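You operate a simulated robot arm through the tools that you are given. There is no shell and no other tool. Be economical: measure what you need, move in short steps, check, and stop when the job is done.

Carry out the task below with a simulated robot arm. There is one attempt and no reset: what you move stays moved.

TASK
Slide the grease tin along the long bench past crimper two until it stands next to the sample jig.

It is judged by the outcome, as a careful person would: the job done as asked, and still so three seconds after it is handed in. It fails if anything else is knocked over, pushed out of place, dropped, spilled or broken.

THE ROBOT
A 7-joint arm with a two-finger parallel gripper, fixed in place. Base frame: the origin is at the foot of the arm, x ahead of it, y to its left, z up; the work surface is at about z = 0.76. Lengths are in m, angles in rad, forces in N, time in s.
With the tool pointing down near the work surface it reaches from about 0.3 to 0.7 m from the base axis. Its first joint turns from -1.152 to 1.152 rad. Payload 1.57 kg.
Tool frame: the origin (TCP) lies between the finger pads and is the grasp point; the fingertips stand 0.03 m ahead of it; z points along the fingers, y is the line along which they close. The gripper opens to 0.11 m. The fingers are 0.024 m wide and 0.012 m thick; the gripper's body (0.048 by 0.112 m) begins 0.078 m behind the TCP.
Orientation is that of the tool frame in the base frame, as a unit quaternion [x, y, z, w]. With the fingers straight down and closing along the base's y, the tool's x points along the base's -x, its y along +y and its z along -z.

THE INTERFACE
- The arm moves only by the tool drive_tool. Its argument "steps" is a list of rows, each an object (a shift or turn left out is 0, a gripper value left out holds the last) with "delta_pos": the shift along the tool's x, y, z in cm, a list of three; "rotation": the turn, a rotation vector about the tool's x, y, z in rad, a list of three; "hand": the opening in per cent of the stroke, from 0 (shut) to 100 (fully open). In form: [{"delta_pos": [tx, ty, tz], "rotation": [ax, ay, az], "hand": hand}, ...]. A call has 1 to 8 rows; each row is the pose to reach, as a shift and turn from the pose commanded when the call began, along the tool's axes at that moment. A row lasts 0.2 s, in which the tool goes at most 0.05 m and 0.15 rad; a call with a longer step from one row to the next is refused whole, and so is a gripper value outside its range. A pose out of reach is approached as far as the arm can. The call stops where the force on the tool passes 40 N (or 10 N more than at its start, if that is more) or the arm is blocked; 0.2 s more then pass. The fingers move at their own pace (about 0.108 m/s each) and stop on an object; they squeeze with about 35 N. The grip force told is the motor's: it shows also when the fingers shut on nothing. Time passes only in rows, and 0.2 s behind the last, so rows that repeat a pose let the fingers close. It gives the time, the measured TCP pose, the force on the tool (base axes), the opening and the grip force at its end, in the units of the frame above (readings bear some noise), and new pictures: "show" is both (left out), scene, wrist or none.
- Cameras (640 x 400 px; columns grow to the right, rows downward): "scene" is fixed at [0.1462, -0.3852, 1.3905]; the picture's right is [0.91, -0.42, 0.00], its down [-0.29, -0.62, -0.73] and it looks along [0.31, 0.66, -0.68] (base axes); focal length 358 px, centre (320, 200). "wrist" rides on the gripper at [-0.036, 0, -0.08] in the tool frame; the picture's right is [0.00, -1.00, 0.00], its down [0.97, 0.00, -0.24] and it looks along [0.24, 0.00, 0.97] (tool axes); focal length 218 px, centre (320, 200).
- measure_at(camera, pixels): for up to 12 pixels [column, row] of the newest picture of that camera ("zoom" is the newest enlarged one), the place [x, y, z] in the base frame of the surface seen there, good to about 0.002 m. No time passes.
- inspect(camera, box): a new picture of the part [left, top, right, bottom] of that camera's present view, enlarged. No time passes.
- close_job(): hands the job in; it is judged then, once.

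Work in short steps. Measure before you move; look again where a grasp or a placing could have gone wrong, and mend it. You have 60 turns and 120 pictures in all, the two below and enlarged ones among them. Open the gripper and draw the arm clear of the work before you hand the job in, unless the task says otherwise; then end with one line.

The tools are called after "Request:" as name(argument=value, ...) on one line, values as JSON. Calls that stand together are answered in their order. drive_tool: Moves the arm, as the interface text tells. Its arguments: {"type":"object","properties":{"steps":{"type":"array","items":{"type":"object","properties":{"delta_pos":{"type":"array","items":{"type":"number"}},"rotation":{"type":"array","items":{"type":"number"}},"hand":{"type":"number"}}}},"show":{"type":"string","enum":["both","scene","wrist","none"]}},"required":["steps"]} The other tools are called the same way: measure_at (camera, pixels) gives the place of the surface under pixels of a picture; inspect (camera, box) takes an enlarged picture of a part of a camera's view; close_job () hands the job in.

At the start:

```text
time_s: 0.0
ee_pos: [0.4115, -0.0288, 0.9567]
orientation: [0.0, 1.0, 0.0, 0.0]
force: [0.0, -0.4, -1.2]
gripper_width: 0.1101
grasp_force: 0.1
```

scene: 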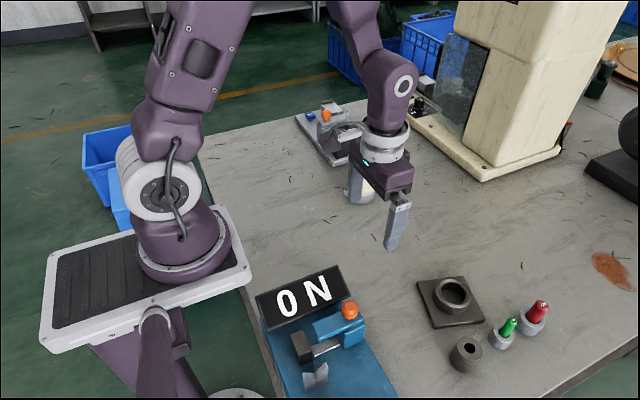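
wrist: 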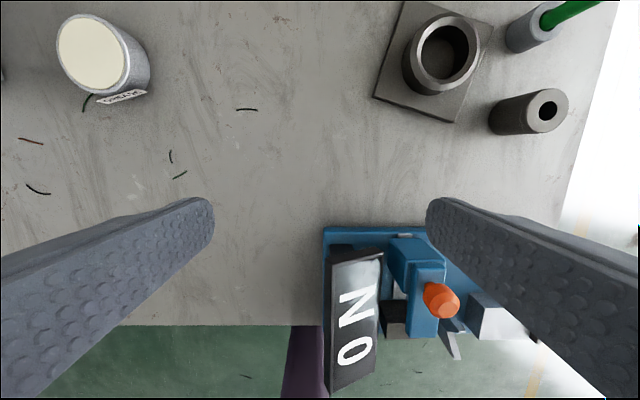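

The wrist view shows a pale-topped tin at (100,55), the square fixture at (440,60) and a blue crimper with an ON sign. I'll zoom in to identify things.

Request:
inspect(camera="scene", box=[280, 80, 440, 220])

Request:
inspect(camera="scene", box=[240, 240, 580, 400])

Request:
inspect(camera="wrist", box=[0, 0, 240, 150])

Request:
measure_at(camera="wrist", pixels=[[90, 50], [60, 45], [122, 60], [90, 20], [95, 88], [403, 3], [375, 97], [460, 120], [490, 30], [440, 50], [325, 230], [440, 300]])

Request:
measure_at(camera="scene", pixels=[[300, 117], [330, 163], [326, 115], [345, 135], [360, 170], [450, 295], [420, 283], [465, 278], [485, 318], [435, 328], [305, 300], [380, 395]])

```text
2.86 times, centred on (360, 150) of scene
```

zoom: 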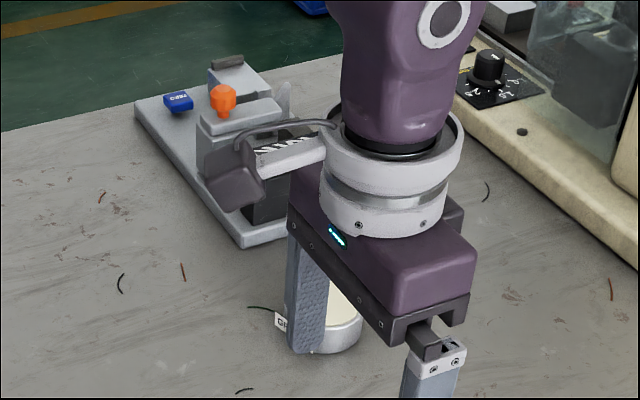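

```text
1.88 times, centred on (410, 320) of scene
```

zoom: 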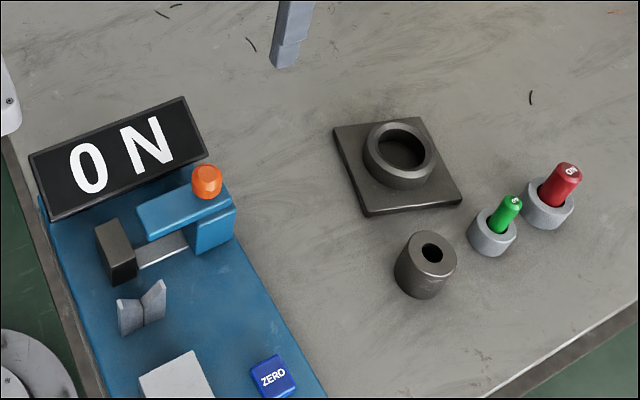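

```text
2.67 times, centred on (120, 75) of wrist
```

zoom: 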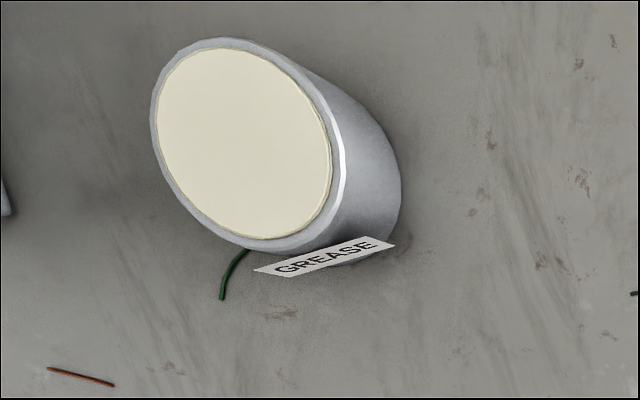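

```text
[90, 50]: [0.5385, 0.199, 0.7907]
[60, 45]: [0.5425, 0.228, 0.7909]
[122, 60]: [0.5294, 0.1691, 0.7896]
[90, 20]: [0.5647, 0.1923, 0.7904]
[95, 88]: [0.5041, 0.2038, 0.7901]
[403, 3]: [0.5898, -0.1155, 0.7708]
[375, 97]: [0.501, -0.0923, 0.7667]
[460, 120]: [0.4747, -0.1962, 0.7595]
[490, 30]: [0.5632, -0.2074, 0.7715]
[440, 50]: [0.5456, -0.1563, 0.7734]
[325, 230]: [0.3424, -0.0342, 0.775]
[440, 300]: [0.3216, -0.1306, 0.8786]
```

```text
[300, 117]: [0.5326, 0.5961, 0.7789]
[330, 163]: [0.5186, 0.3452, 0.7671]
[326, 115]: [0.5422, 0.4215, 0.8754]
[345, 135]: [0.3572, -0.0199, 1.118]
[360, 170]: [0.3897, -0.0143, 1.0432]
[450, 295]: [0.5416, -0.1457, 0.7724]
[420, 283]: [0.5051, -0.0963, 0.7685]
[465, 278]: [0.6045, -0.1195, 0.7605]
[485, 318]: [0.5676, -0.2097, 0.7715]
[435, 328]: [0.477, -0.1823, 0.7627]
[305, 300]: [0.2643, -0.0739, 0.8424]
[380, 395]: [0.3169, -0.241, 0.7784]
```

The tin is labelled GREASE. The fixtures need identifying (crimper two, sample jig), so I'll zoom on the rest of the scene first.

Request:
inspect(camera="scene", box=[400, 0, 640, 150])

Request:
inspect(camera="scene", box=[520, 130, 640, 400])

Request:
drive_tool(steps=[{"delta_pos": [0, 0, -5]}, {"delta_pos": [0, 0, -10]}, {"delta_pos": [0, 0, -15]}, {"delta_pos": [3, 0, -20]}, {"delta_pos": [5, 0, -23]}])

```text
2.67 times, centred on (520, 75) of scene
```

zoom: 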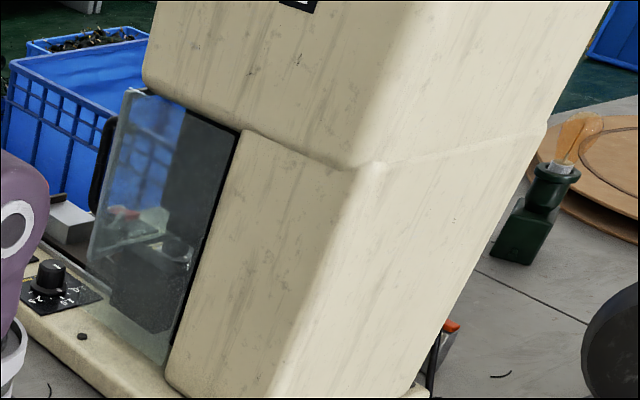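

```text
1.48 times, centred on (580, 265) of scene
```

zoom: 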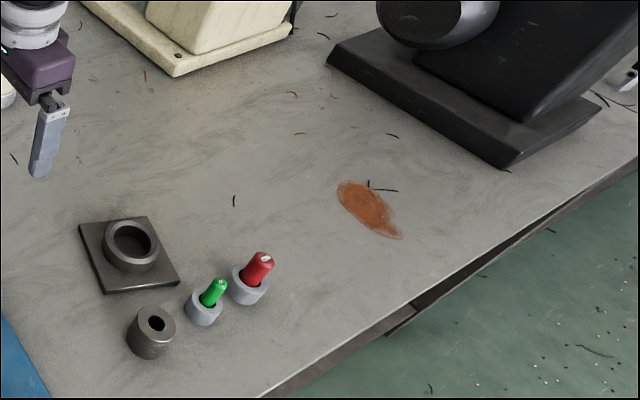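

```text
refused: row 4 steps farther than a row can; nothing moved
```

The cream press has a label at the top (about (512,0)). I'll raise the arm for a wider wrist look.

Request:
drive_tool(steps=[{"delta_pos": [0, 0, -4]}, {"delta_pos": [0, 0, -8]}, {"delta_pos": [0, 0, -12]}, {"delta_pos": [0, 0, -16]}, {"delta_pos": [0, 0, -16], "rotation": [0, -0.15, 0]}, {"delta_pos": [0, 0, -16], "rotation": [0, -0.3, 0]}, {"delta_pos": [0, 0, -16], "rotation": [0, -0.45, 0]}, {"delta_pos": [0, 0, -16], "rotation": [0, -0.6, 0]}])

```text
time_s: 1.8
ee_pos: [0.4101, -0.0278, 1.117]
orientation: [0.0, 0.955, 0.0, 0.296]
force: [0.2, -0.1, 0.7]
gripper_width: 0.1102
grasp_force: 0.1
```

scene: 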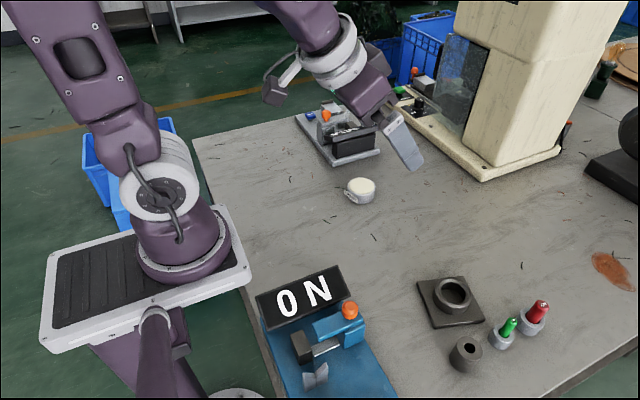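
wrist: 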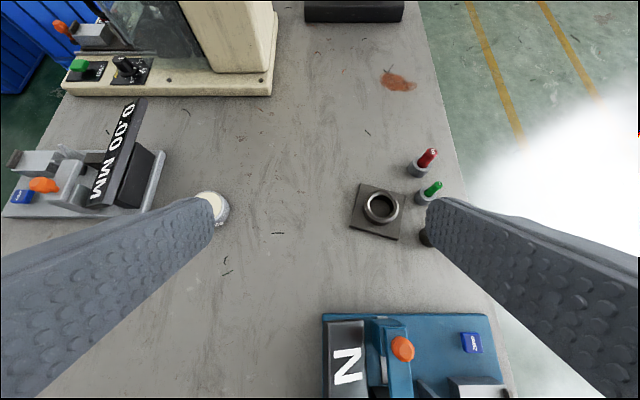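

Gray device reads 0.00 MM (gauge) and blue is a 0 N pull tester, so the crimpers are the cream and black presses. I'll tilt further to read their labels.

Request:
drive_tool(steps=[{"delta_pos": [0, 0, 0], "rotation": [0, -0.15, 0]}, {"delta_pos": [0, 0, 0], "rotation": [0, -0.3, 0]}, {"delta_pos": [0, 0, 0], "rotation": [0, -0.45, 0]}, {"delta_pos": [0, 0, 0], "rotation": [0, -0.55, 0]}], show="wrist")

```text
time_s: 2.8
ee_pos: [0.4344, -0.0426, 1.1774]
orientation: [0.001, 0.841, 0.0, 0.541]
force: [-0.3, -0.4, 0.0]
gripper_width: 0.11
grasp_force: 0.1
out of reach, approached as far as the arm can: row 2, 3, 4
```

wrist: 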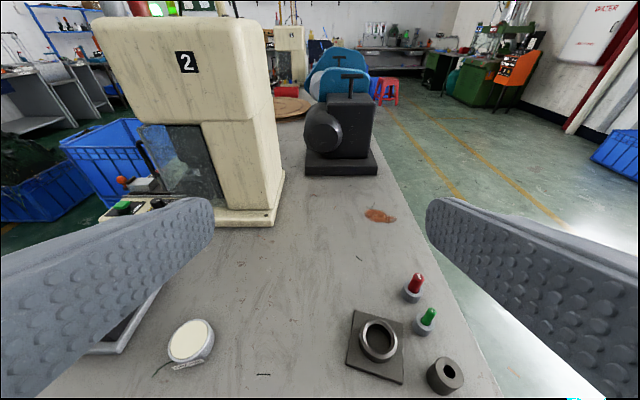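

The cream press carries "2". Now look for anything beyond it that could be the sample jig.

Request:
inspect(camera="wrist", box=[250, 10, 410, 190])

Request:
inspect(camera="wrist", box=[320, 250, 500, 400])

Request:
measure_at(camera="wrist", pixels=[[265, 222], [283, 172], [305, 172], [378, 172], [350, 140], [350, 90], [290, 105], [285, 55], [185, 60], [170, 215]])

```text
2.22 times, centred on (330, 100) of wrist
```

zoom: 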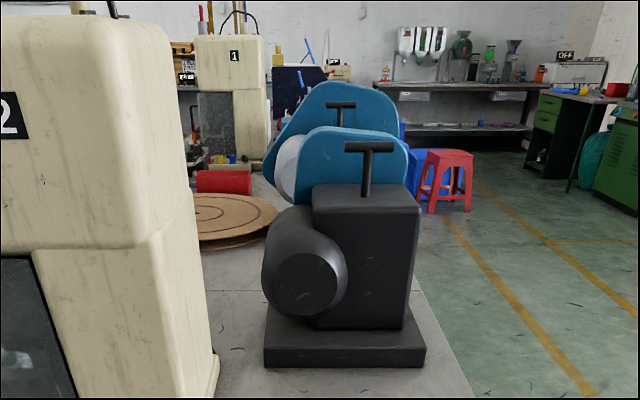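

```text
2.67 times, centred on (410, 325) of wrist
```

zoom: 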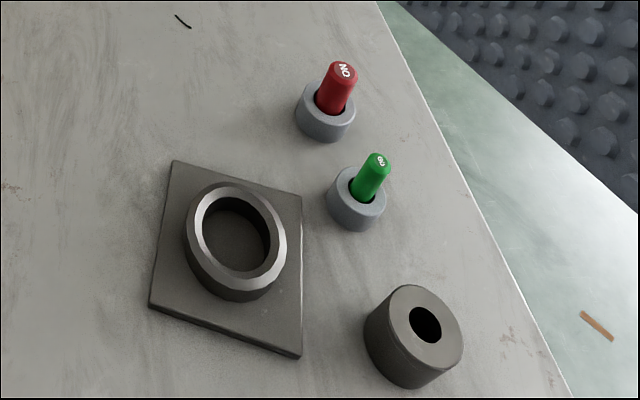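

```text
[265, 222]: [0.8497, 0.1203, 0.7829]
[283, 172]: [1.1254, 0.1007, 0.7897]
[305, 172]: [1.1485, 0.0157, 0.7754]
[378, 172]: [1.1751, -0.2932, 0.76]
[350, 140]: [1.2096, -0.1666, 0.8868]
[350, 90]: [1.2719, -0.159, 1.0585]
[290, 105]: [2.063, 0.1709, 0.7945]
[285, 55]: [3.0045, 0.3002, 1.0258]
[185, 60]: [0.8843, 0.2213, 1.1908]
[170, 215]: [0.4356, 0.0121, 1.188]
```

Crimper one stands far behind. Before choosing the dark plate-and-ring as the jig, I'll check the left part of the bench.

Request:
drive_tool(steps=[{"rotation": [0, 0.15, 0]}, {"rotation": [0, 0.3, 0]}, {"rotation": [0, 0.4, 0]}, {"delta_pos": [0, 4, 0], "rotation": [0, 0.4, 0]}, {"delta_pos": [0, 9, 0], "rotation": [0, 0.4, 0]}, {"delta_pos": [0, 14, 0], "rotation": [0, 0.4, 0]}, {"delta_pos": [0, 19, 0], "rotation": [0, 0.4, 0]}, {"delta_pos": [0, 23, 0], "rotation": [0, 0.4, 0]}])

```text
time_s: 4.6
ee_pos: [0.4348, 0.1892, 1.1778]
orientation: [0.0, 0.931, 0.001, 0.366]
force: [-0.4, -0.1, -0.8]
gripper_width: 0.1103
grasp_force: 0.0
out of reach, approached as far as the arm can: row 1
```

scene: 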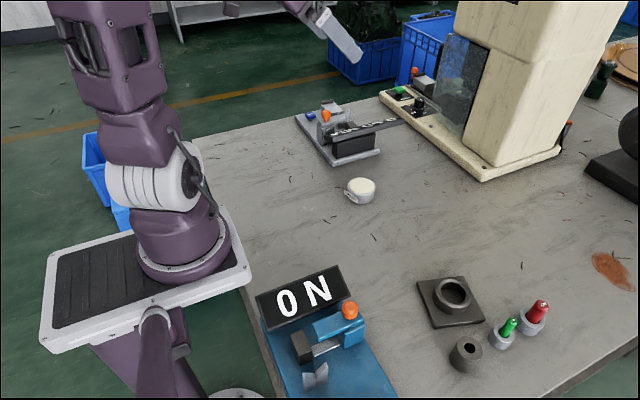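
wrist: 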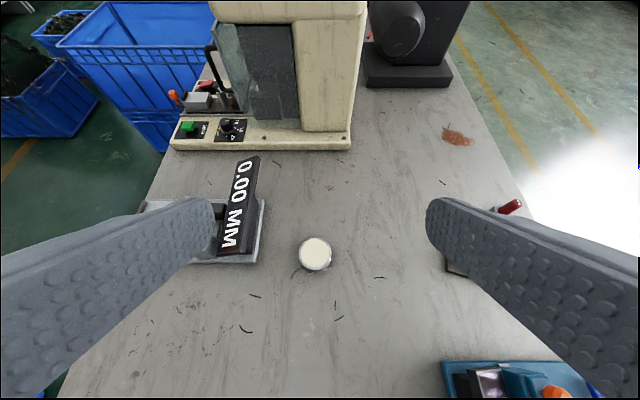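

Nothing else resembles a jig, so the plate with ring at about (0.54,-0.15) is it. Now I'll measure the tin and its tag precisely.

Request:
inspect(camera="scene", box=[330, 165, 394, 215])

Request:
measure_at(camera="zoom", pixels=[[230, 180], [310, 130], [400, 150], [460, 190], [300, 235], [150, 250], [170, 310], [250, 330], [300, 385], [430, 300], [320, 300]])

Request:
measure_at(camera="wrist", pixels=[[300, 253], [329, 253], [314, 239], [314, 267], [314, 253], [258, 262], [310, 320], [345, 150], [200, 150]])

```text
8.00 times, centred on (362, 190) of scene
```

zoom: 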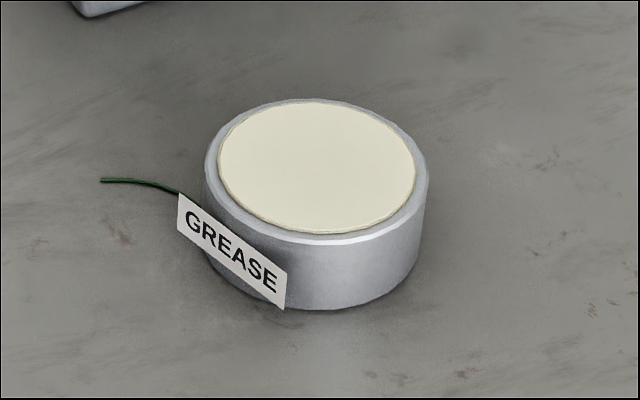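

```text
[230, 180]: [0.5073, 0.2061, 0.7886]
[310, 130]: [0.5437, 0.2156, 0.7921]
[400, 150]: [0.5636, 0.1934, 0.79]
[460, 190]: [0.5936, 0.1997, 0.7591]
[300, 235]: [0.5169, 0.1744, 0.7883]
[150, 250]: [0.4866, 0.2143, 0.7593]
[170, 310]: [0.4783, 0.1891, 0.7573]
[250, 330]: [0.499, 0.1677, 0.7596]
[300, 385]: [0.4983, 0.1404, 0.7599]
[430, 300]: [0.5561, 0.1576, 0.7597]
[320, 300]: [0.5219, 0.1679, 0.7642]
```

```text
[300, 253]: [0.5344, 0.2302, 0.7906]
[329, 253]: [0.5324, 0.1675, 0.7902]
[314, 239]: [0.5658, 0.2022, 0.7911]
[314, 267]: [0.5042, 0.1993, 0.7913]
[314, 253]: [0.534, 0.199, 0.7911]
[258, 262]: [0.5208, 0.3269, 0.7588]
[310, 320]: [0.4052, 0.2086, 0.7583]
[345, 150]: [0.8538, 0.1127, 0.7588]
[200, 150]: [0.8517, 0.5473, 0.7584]
```

Tin: centre about (0.536,0.199), radius ~0.035, top z 0.791, tag on its -x side. I'll return the tool to straight down, then go above the tin closing along y (fingers clear of the tag).

Request:
drive_tool(steps=[{"delta_pos": [1.5, 0, 1.5], "rotation": [0, 0.15, 0]}, {"delta_pos": [3, 0, 3], "rotation": [0, 0.3, 0]}, {"delta_pos": [4.5, 0, 4.5], "rotation": [0, 0.45, 0]}, {"delta_pos": [5.5, 0, 5.8], "rotation": [0, 0.6, 0]}, {"delta_pos": [5.5, 0, 5.8], "rotation": [0, 0.749, 0]}], show="none")

Request:
measure_at(camera="scene", pixels=[[418, 281], [466, 276], [486, 321], [432, 329], [440, 279], [452, 284]])

```text
time_s: 5.8
ee_pos: [0.4345, 0.189, 1.0983]
orientation: [0.0, 1.0, 0.0, 0.0]
force: [0.8, -0.1, -0.7]
gripper_width: 0.1098
grasp_force: 0.0
```

```text
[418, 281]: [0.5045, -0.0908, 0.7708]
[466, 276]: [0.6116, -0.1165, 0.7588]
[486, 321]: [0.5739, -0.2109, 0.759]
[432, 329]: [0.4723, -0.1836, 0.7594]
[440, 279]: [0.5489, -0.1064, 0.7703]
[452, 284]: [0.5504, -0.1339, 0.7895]
```

The tool is straight down at (0.4345,0.189,1.098). I'll move 10.15 cm in +x and 1 cm in +y, and descend to about z 0.90 above the tin.

Request:
drive_tool(steps=[{"delta_pos": [-3, 0.3, 3]}, {"delta_pos": [-6, 0.7, 6]}, {"delta_pos": [-9, 1, 9]}, {"delta_pos": [-10.15, 1, 13]}, {"delta_pos": [-10.15, 1, 17]}, {"delta_pos": [-10.15, 1, 20]}])

```text
time_s: 7.2
ee_pos: [0.5363, 0.1996, 0.8955]
orientation: [0.0, 1.0, 0.0, 0.001]
force: [-0.6, -0.2, -0.3]
gripper_width: 0.1101
grasp_force: 0.1
```

scene: 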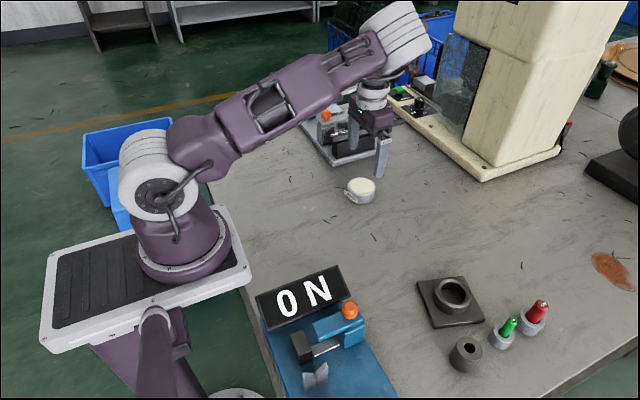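
wrist: 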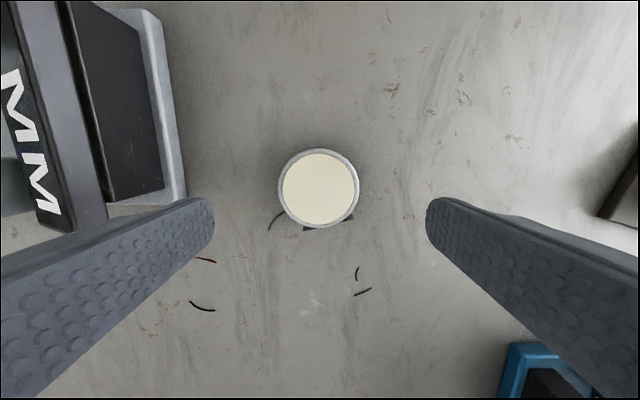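

The tin is centred between the fingers; I check the clearance to the gauge on the left and the exact tin edges.

Request:
measure_at(camera="wrist", pixels=[[183, 190], [165, 185], [58, 210], [282, 188], [355, 188], [318, 153], [318, 224], [318, 188], [350, 218], [306, 229]])

```text
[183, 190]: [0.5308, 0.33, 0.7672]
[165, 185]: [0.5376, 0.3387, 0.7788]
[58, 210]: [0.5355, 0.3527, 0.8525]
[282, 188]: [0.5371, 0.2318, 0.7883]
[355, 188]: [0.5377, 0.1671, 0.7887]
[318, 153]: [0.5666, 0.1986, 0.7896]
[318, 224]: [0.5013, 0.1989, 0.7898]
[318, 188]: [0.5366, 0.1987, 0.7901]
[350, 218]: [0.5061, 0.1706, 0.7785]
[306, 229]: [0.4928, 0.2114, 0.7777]
```

Clearances are ample (gauge at y≥0.33). Descend so the fingertips sit 5–6 mm above the bench.

Request:
drive_tool(steps=[{"delta_pos": [0, -0.07, 3]}, {"delta_pos": [0, -0.07, 6]}, {"delta_pos": [0, -0.07, 8]}, {"delta_pos": [0, -0.07, 9.5]}, {"delta_pos": [0, -0.07, 9.9]}])

```text
time_s: 8.4
ee_pos: [0.5365, 0.1974, 0.7979]
orientation: [0.001, 1.0, 0.0, 0.001]
force: [-0.6, 0.4, -0.5]
gripper_width: 0.11
grasp_force: 0.0
```

scene: 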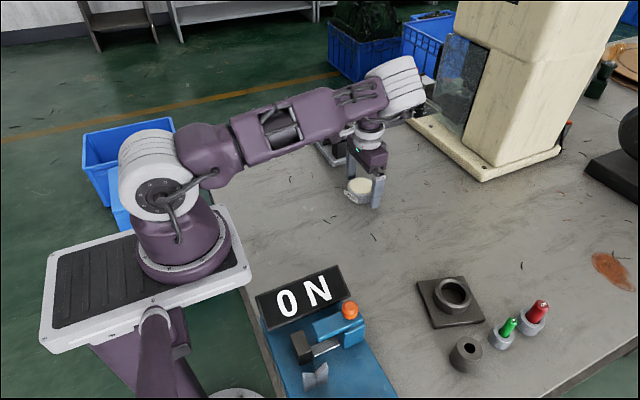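
wrist: 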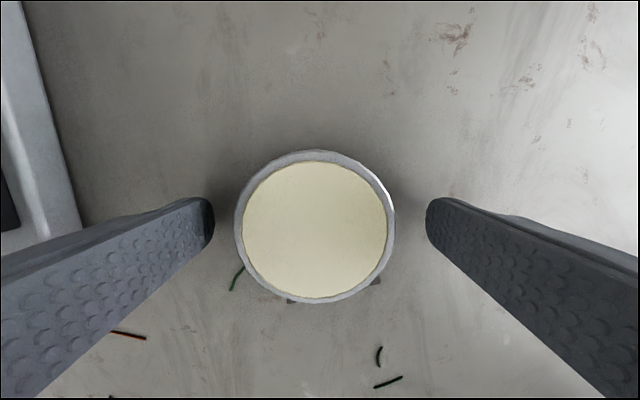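

Fingers straddle the tin evenly. Close on it.

Request:
drive_tool(steps=[{"hand": 70}, {"hand": 60}, {"hand": 55}, {"hand": 55}])

```text
time_s: 9.4
ee_pos: [0.5365, 0.1979, 0.7988]
orientation: [-0.001, 1.0, 0.0, 0.001]
force: [-0.3, -0.7, -0.3]
gripper_width: 0.0708
grasp_force: 34.8
```

scene: 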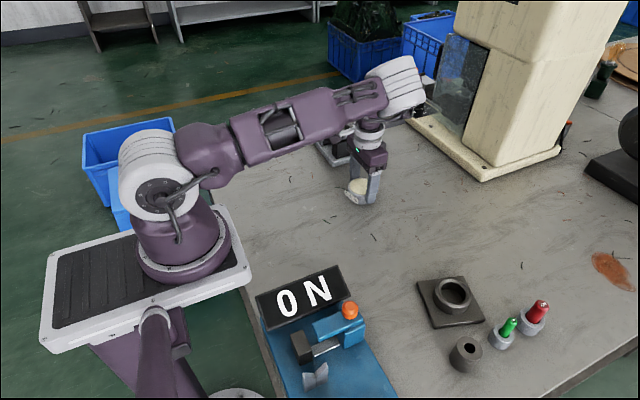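
wrist: 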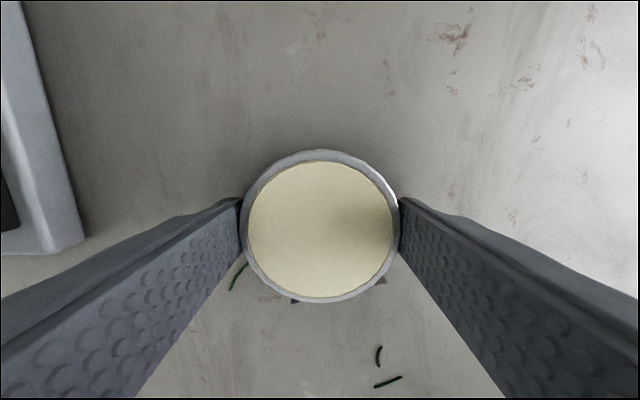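

The tin is held, width 0.0708. Slide it in -y along the bench, slowly, first 18 cm.

Request:
drive_tool(steps=[{"delta_pos": [0, -1.5, 0]}, {"delta_pos": [0, -4, 0]}, {"delta_pos": [0, -6.5, 0]}, {"delta_pos": [0, -9, 0]}, {"delta_pos": [0, -11.5, 0]}, {"delta_pos": [0, -14, 0]}, {"delta_pos": [0, -16.5, 0]}, {"delta_pos": [0, -18, 0]}])

```text
time_s: 11.2
ee_pos: [0.5356, 0.0179, 0.7985]
orientation: [0.0, 1.0, 0.0, 0.0]
force: [-0.5, -0.2, 0.5]
gripper_width: 0.0709
grasp_force: 35.4
```

scene: 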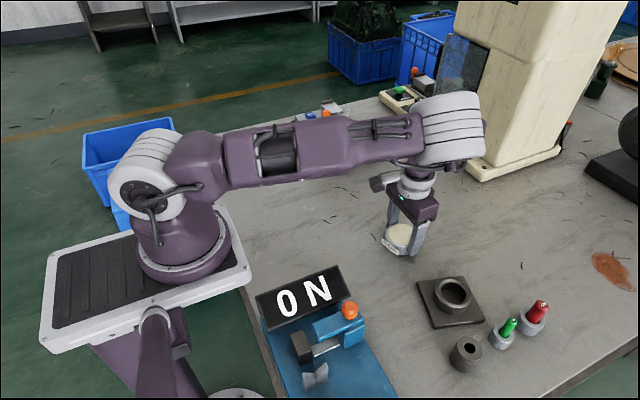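
wrist: 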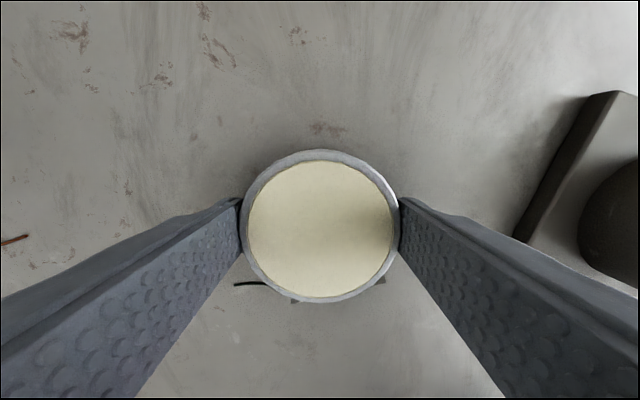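

The tin slides well; jig edge nearest is y≈-0.10 at x≈0.54. Move the last 6.1 cm slowly with 1.2 cm in +x.

Request:
drive_tool(steps=[{"delta_pos": [-0.6, -1.5, 0]}, {"delta_pos": [-1.2, -3, 0]}, {"delta_pos": [-1.2, -4.5, 0]}, {"delta_pos": [-1.2, -5.5, 0]}, {"delta_pos": [-1.2, -6.1, 0]}, {"delta_pos": [-1.2, -6.1, 0]}])

Request:
inspect(camera="scene", box=[370, 190, 530, 340])

```text
time_s: 12.6
ee_pos: [0.5485, -0.0428, 0.7986]
orientation: [0.0, 1.0, 0.001, 0.0]
force: [0.6, 0.5, -0.6]
gripper_width: 0.071
grasp_force: 34.8
```

scene: 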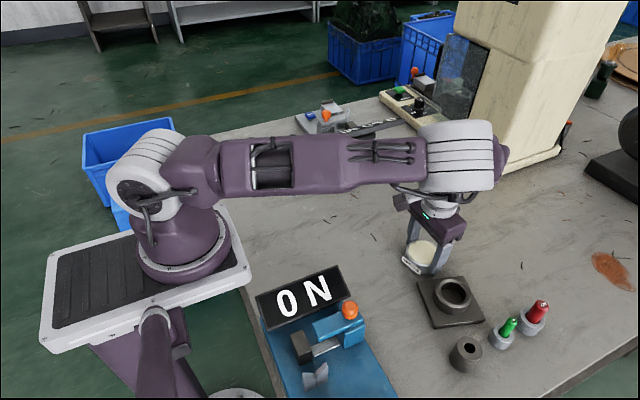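
wrist: 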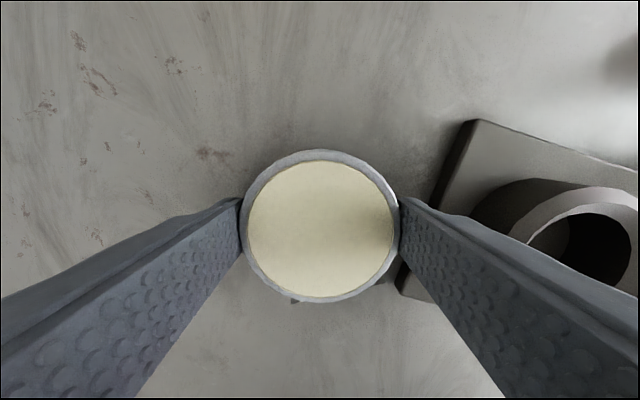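

```text
2.67 times, centred on (450, 265) of scene
```

zoom: 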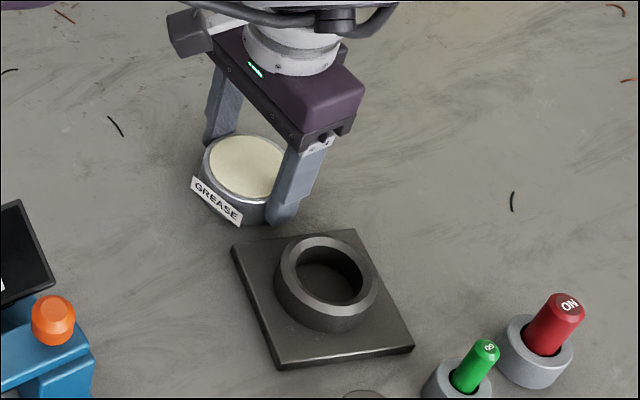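

The tin is beside the jig with the finger still clear of it. Open only slightly (73 %), then rise straight up.

Request:
drive_tool(steps=[{"hand": 72}, {"hand": 72}, {"delta_pos": [0, 0, -1.5], "hand": 72}, {"delta_pos": [0, 0, -4], "hand": 72}, {"delta_pos": [0, 0, -8], "hand": 72}, {"delta_pos": [0, 0, -12], "hand": 72}, {"delta_pos": [0, 0, -16], "hand": 100}, {"delta_pos": [4, 0, -18], "hand": 100}])

Request:
inspect(camera="scene", box=[370, 190, 530, 340])

Request:
measure_at(camera="scene", pixels=[[421, 252], [430, 268], [440, 279], [418, 281]])

```text
time_s: 14.4
ee_pos: [0.5063, -0.0432, 0.9816]
orientation: [-0.001, 1.0, 0.0, 0.0]
force: [0.4, 0.6, 0.0]
gripper_width: 0.11
grasp_force: 0.0
```

scene: 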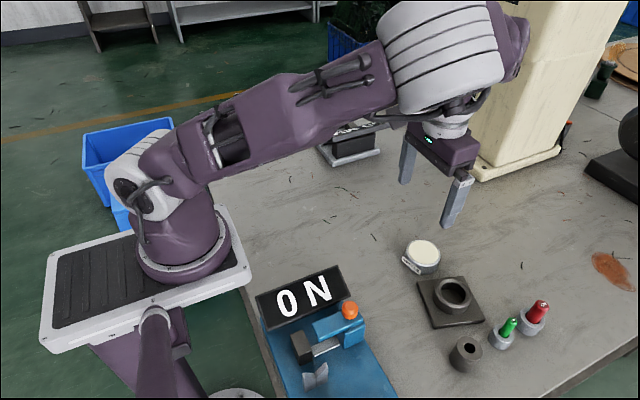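
wrist: 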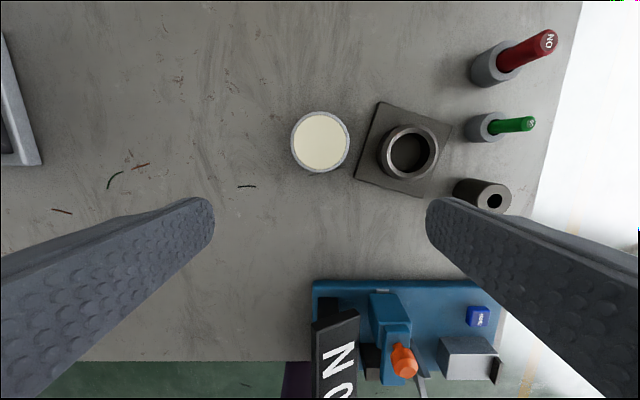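

```text
2.67 times, centred on (450, 265) of scene
```

zoom: 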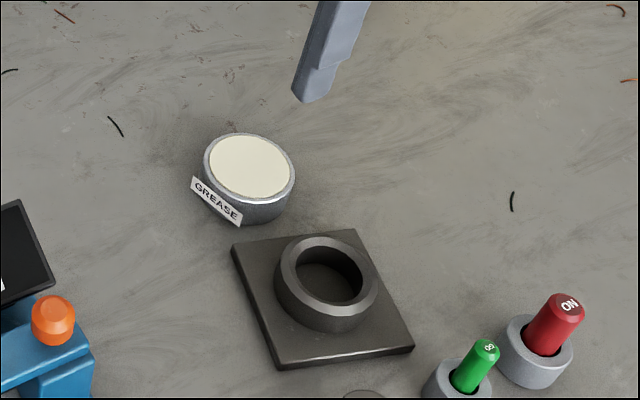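

```text
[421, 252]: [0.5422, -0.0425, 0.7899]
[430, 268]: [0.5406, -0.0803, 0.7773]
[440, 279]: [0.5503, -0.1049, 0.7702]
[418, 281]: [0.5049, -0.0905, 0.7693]
```

The tin stands upright, about 2 cm from the jig, which hasn't moved. The gripper is open and the arm is clear, so I'll hand it in.

Request:
close_job()

```text
The job is handed in.
```

I slid the grease tin along the bench past the front of crimper two, and it now stands upright about 2 cm from the sample jig. I took the dark plate with the ring to be the jig, since it has no label. Nothing else was moved.
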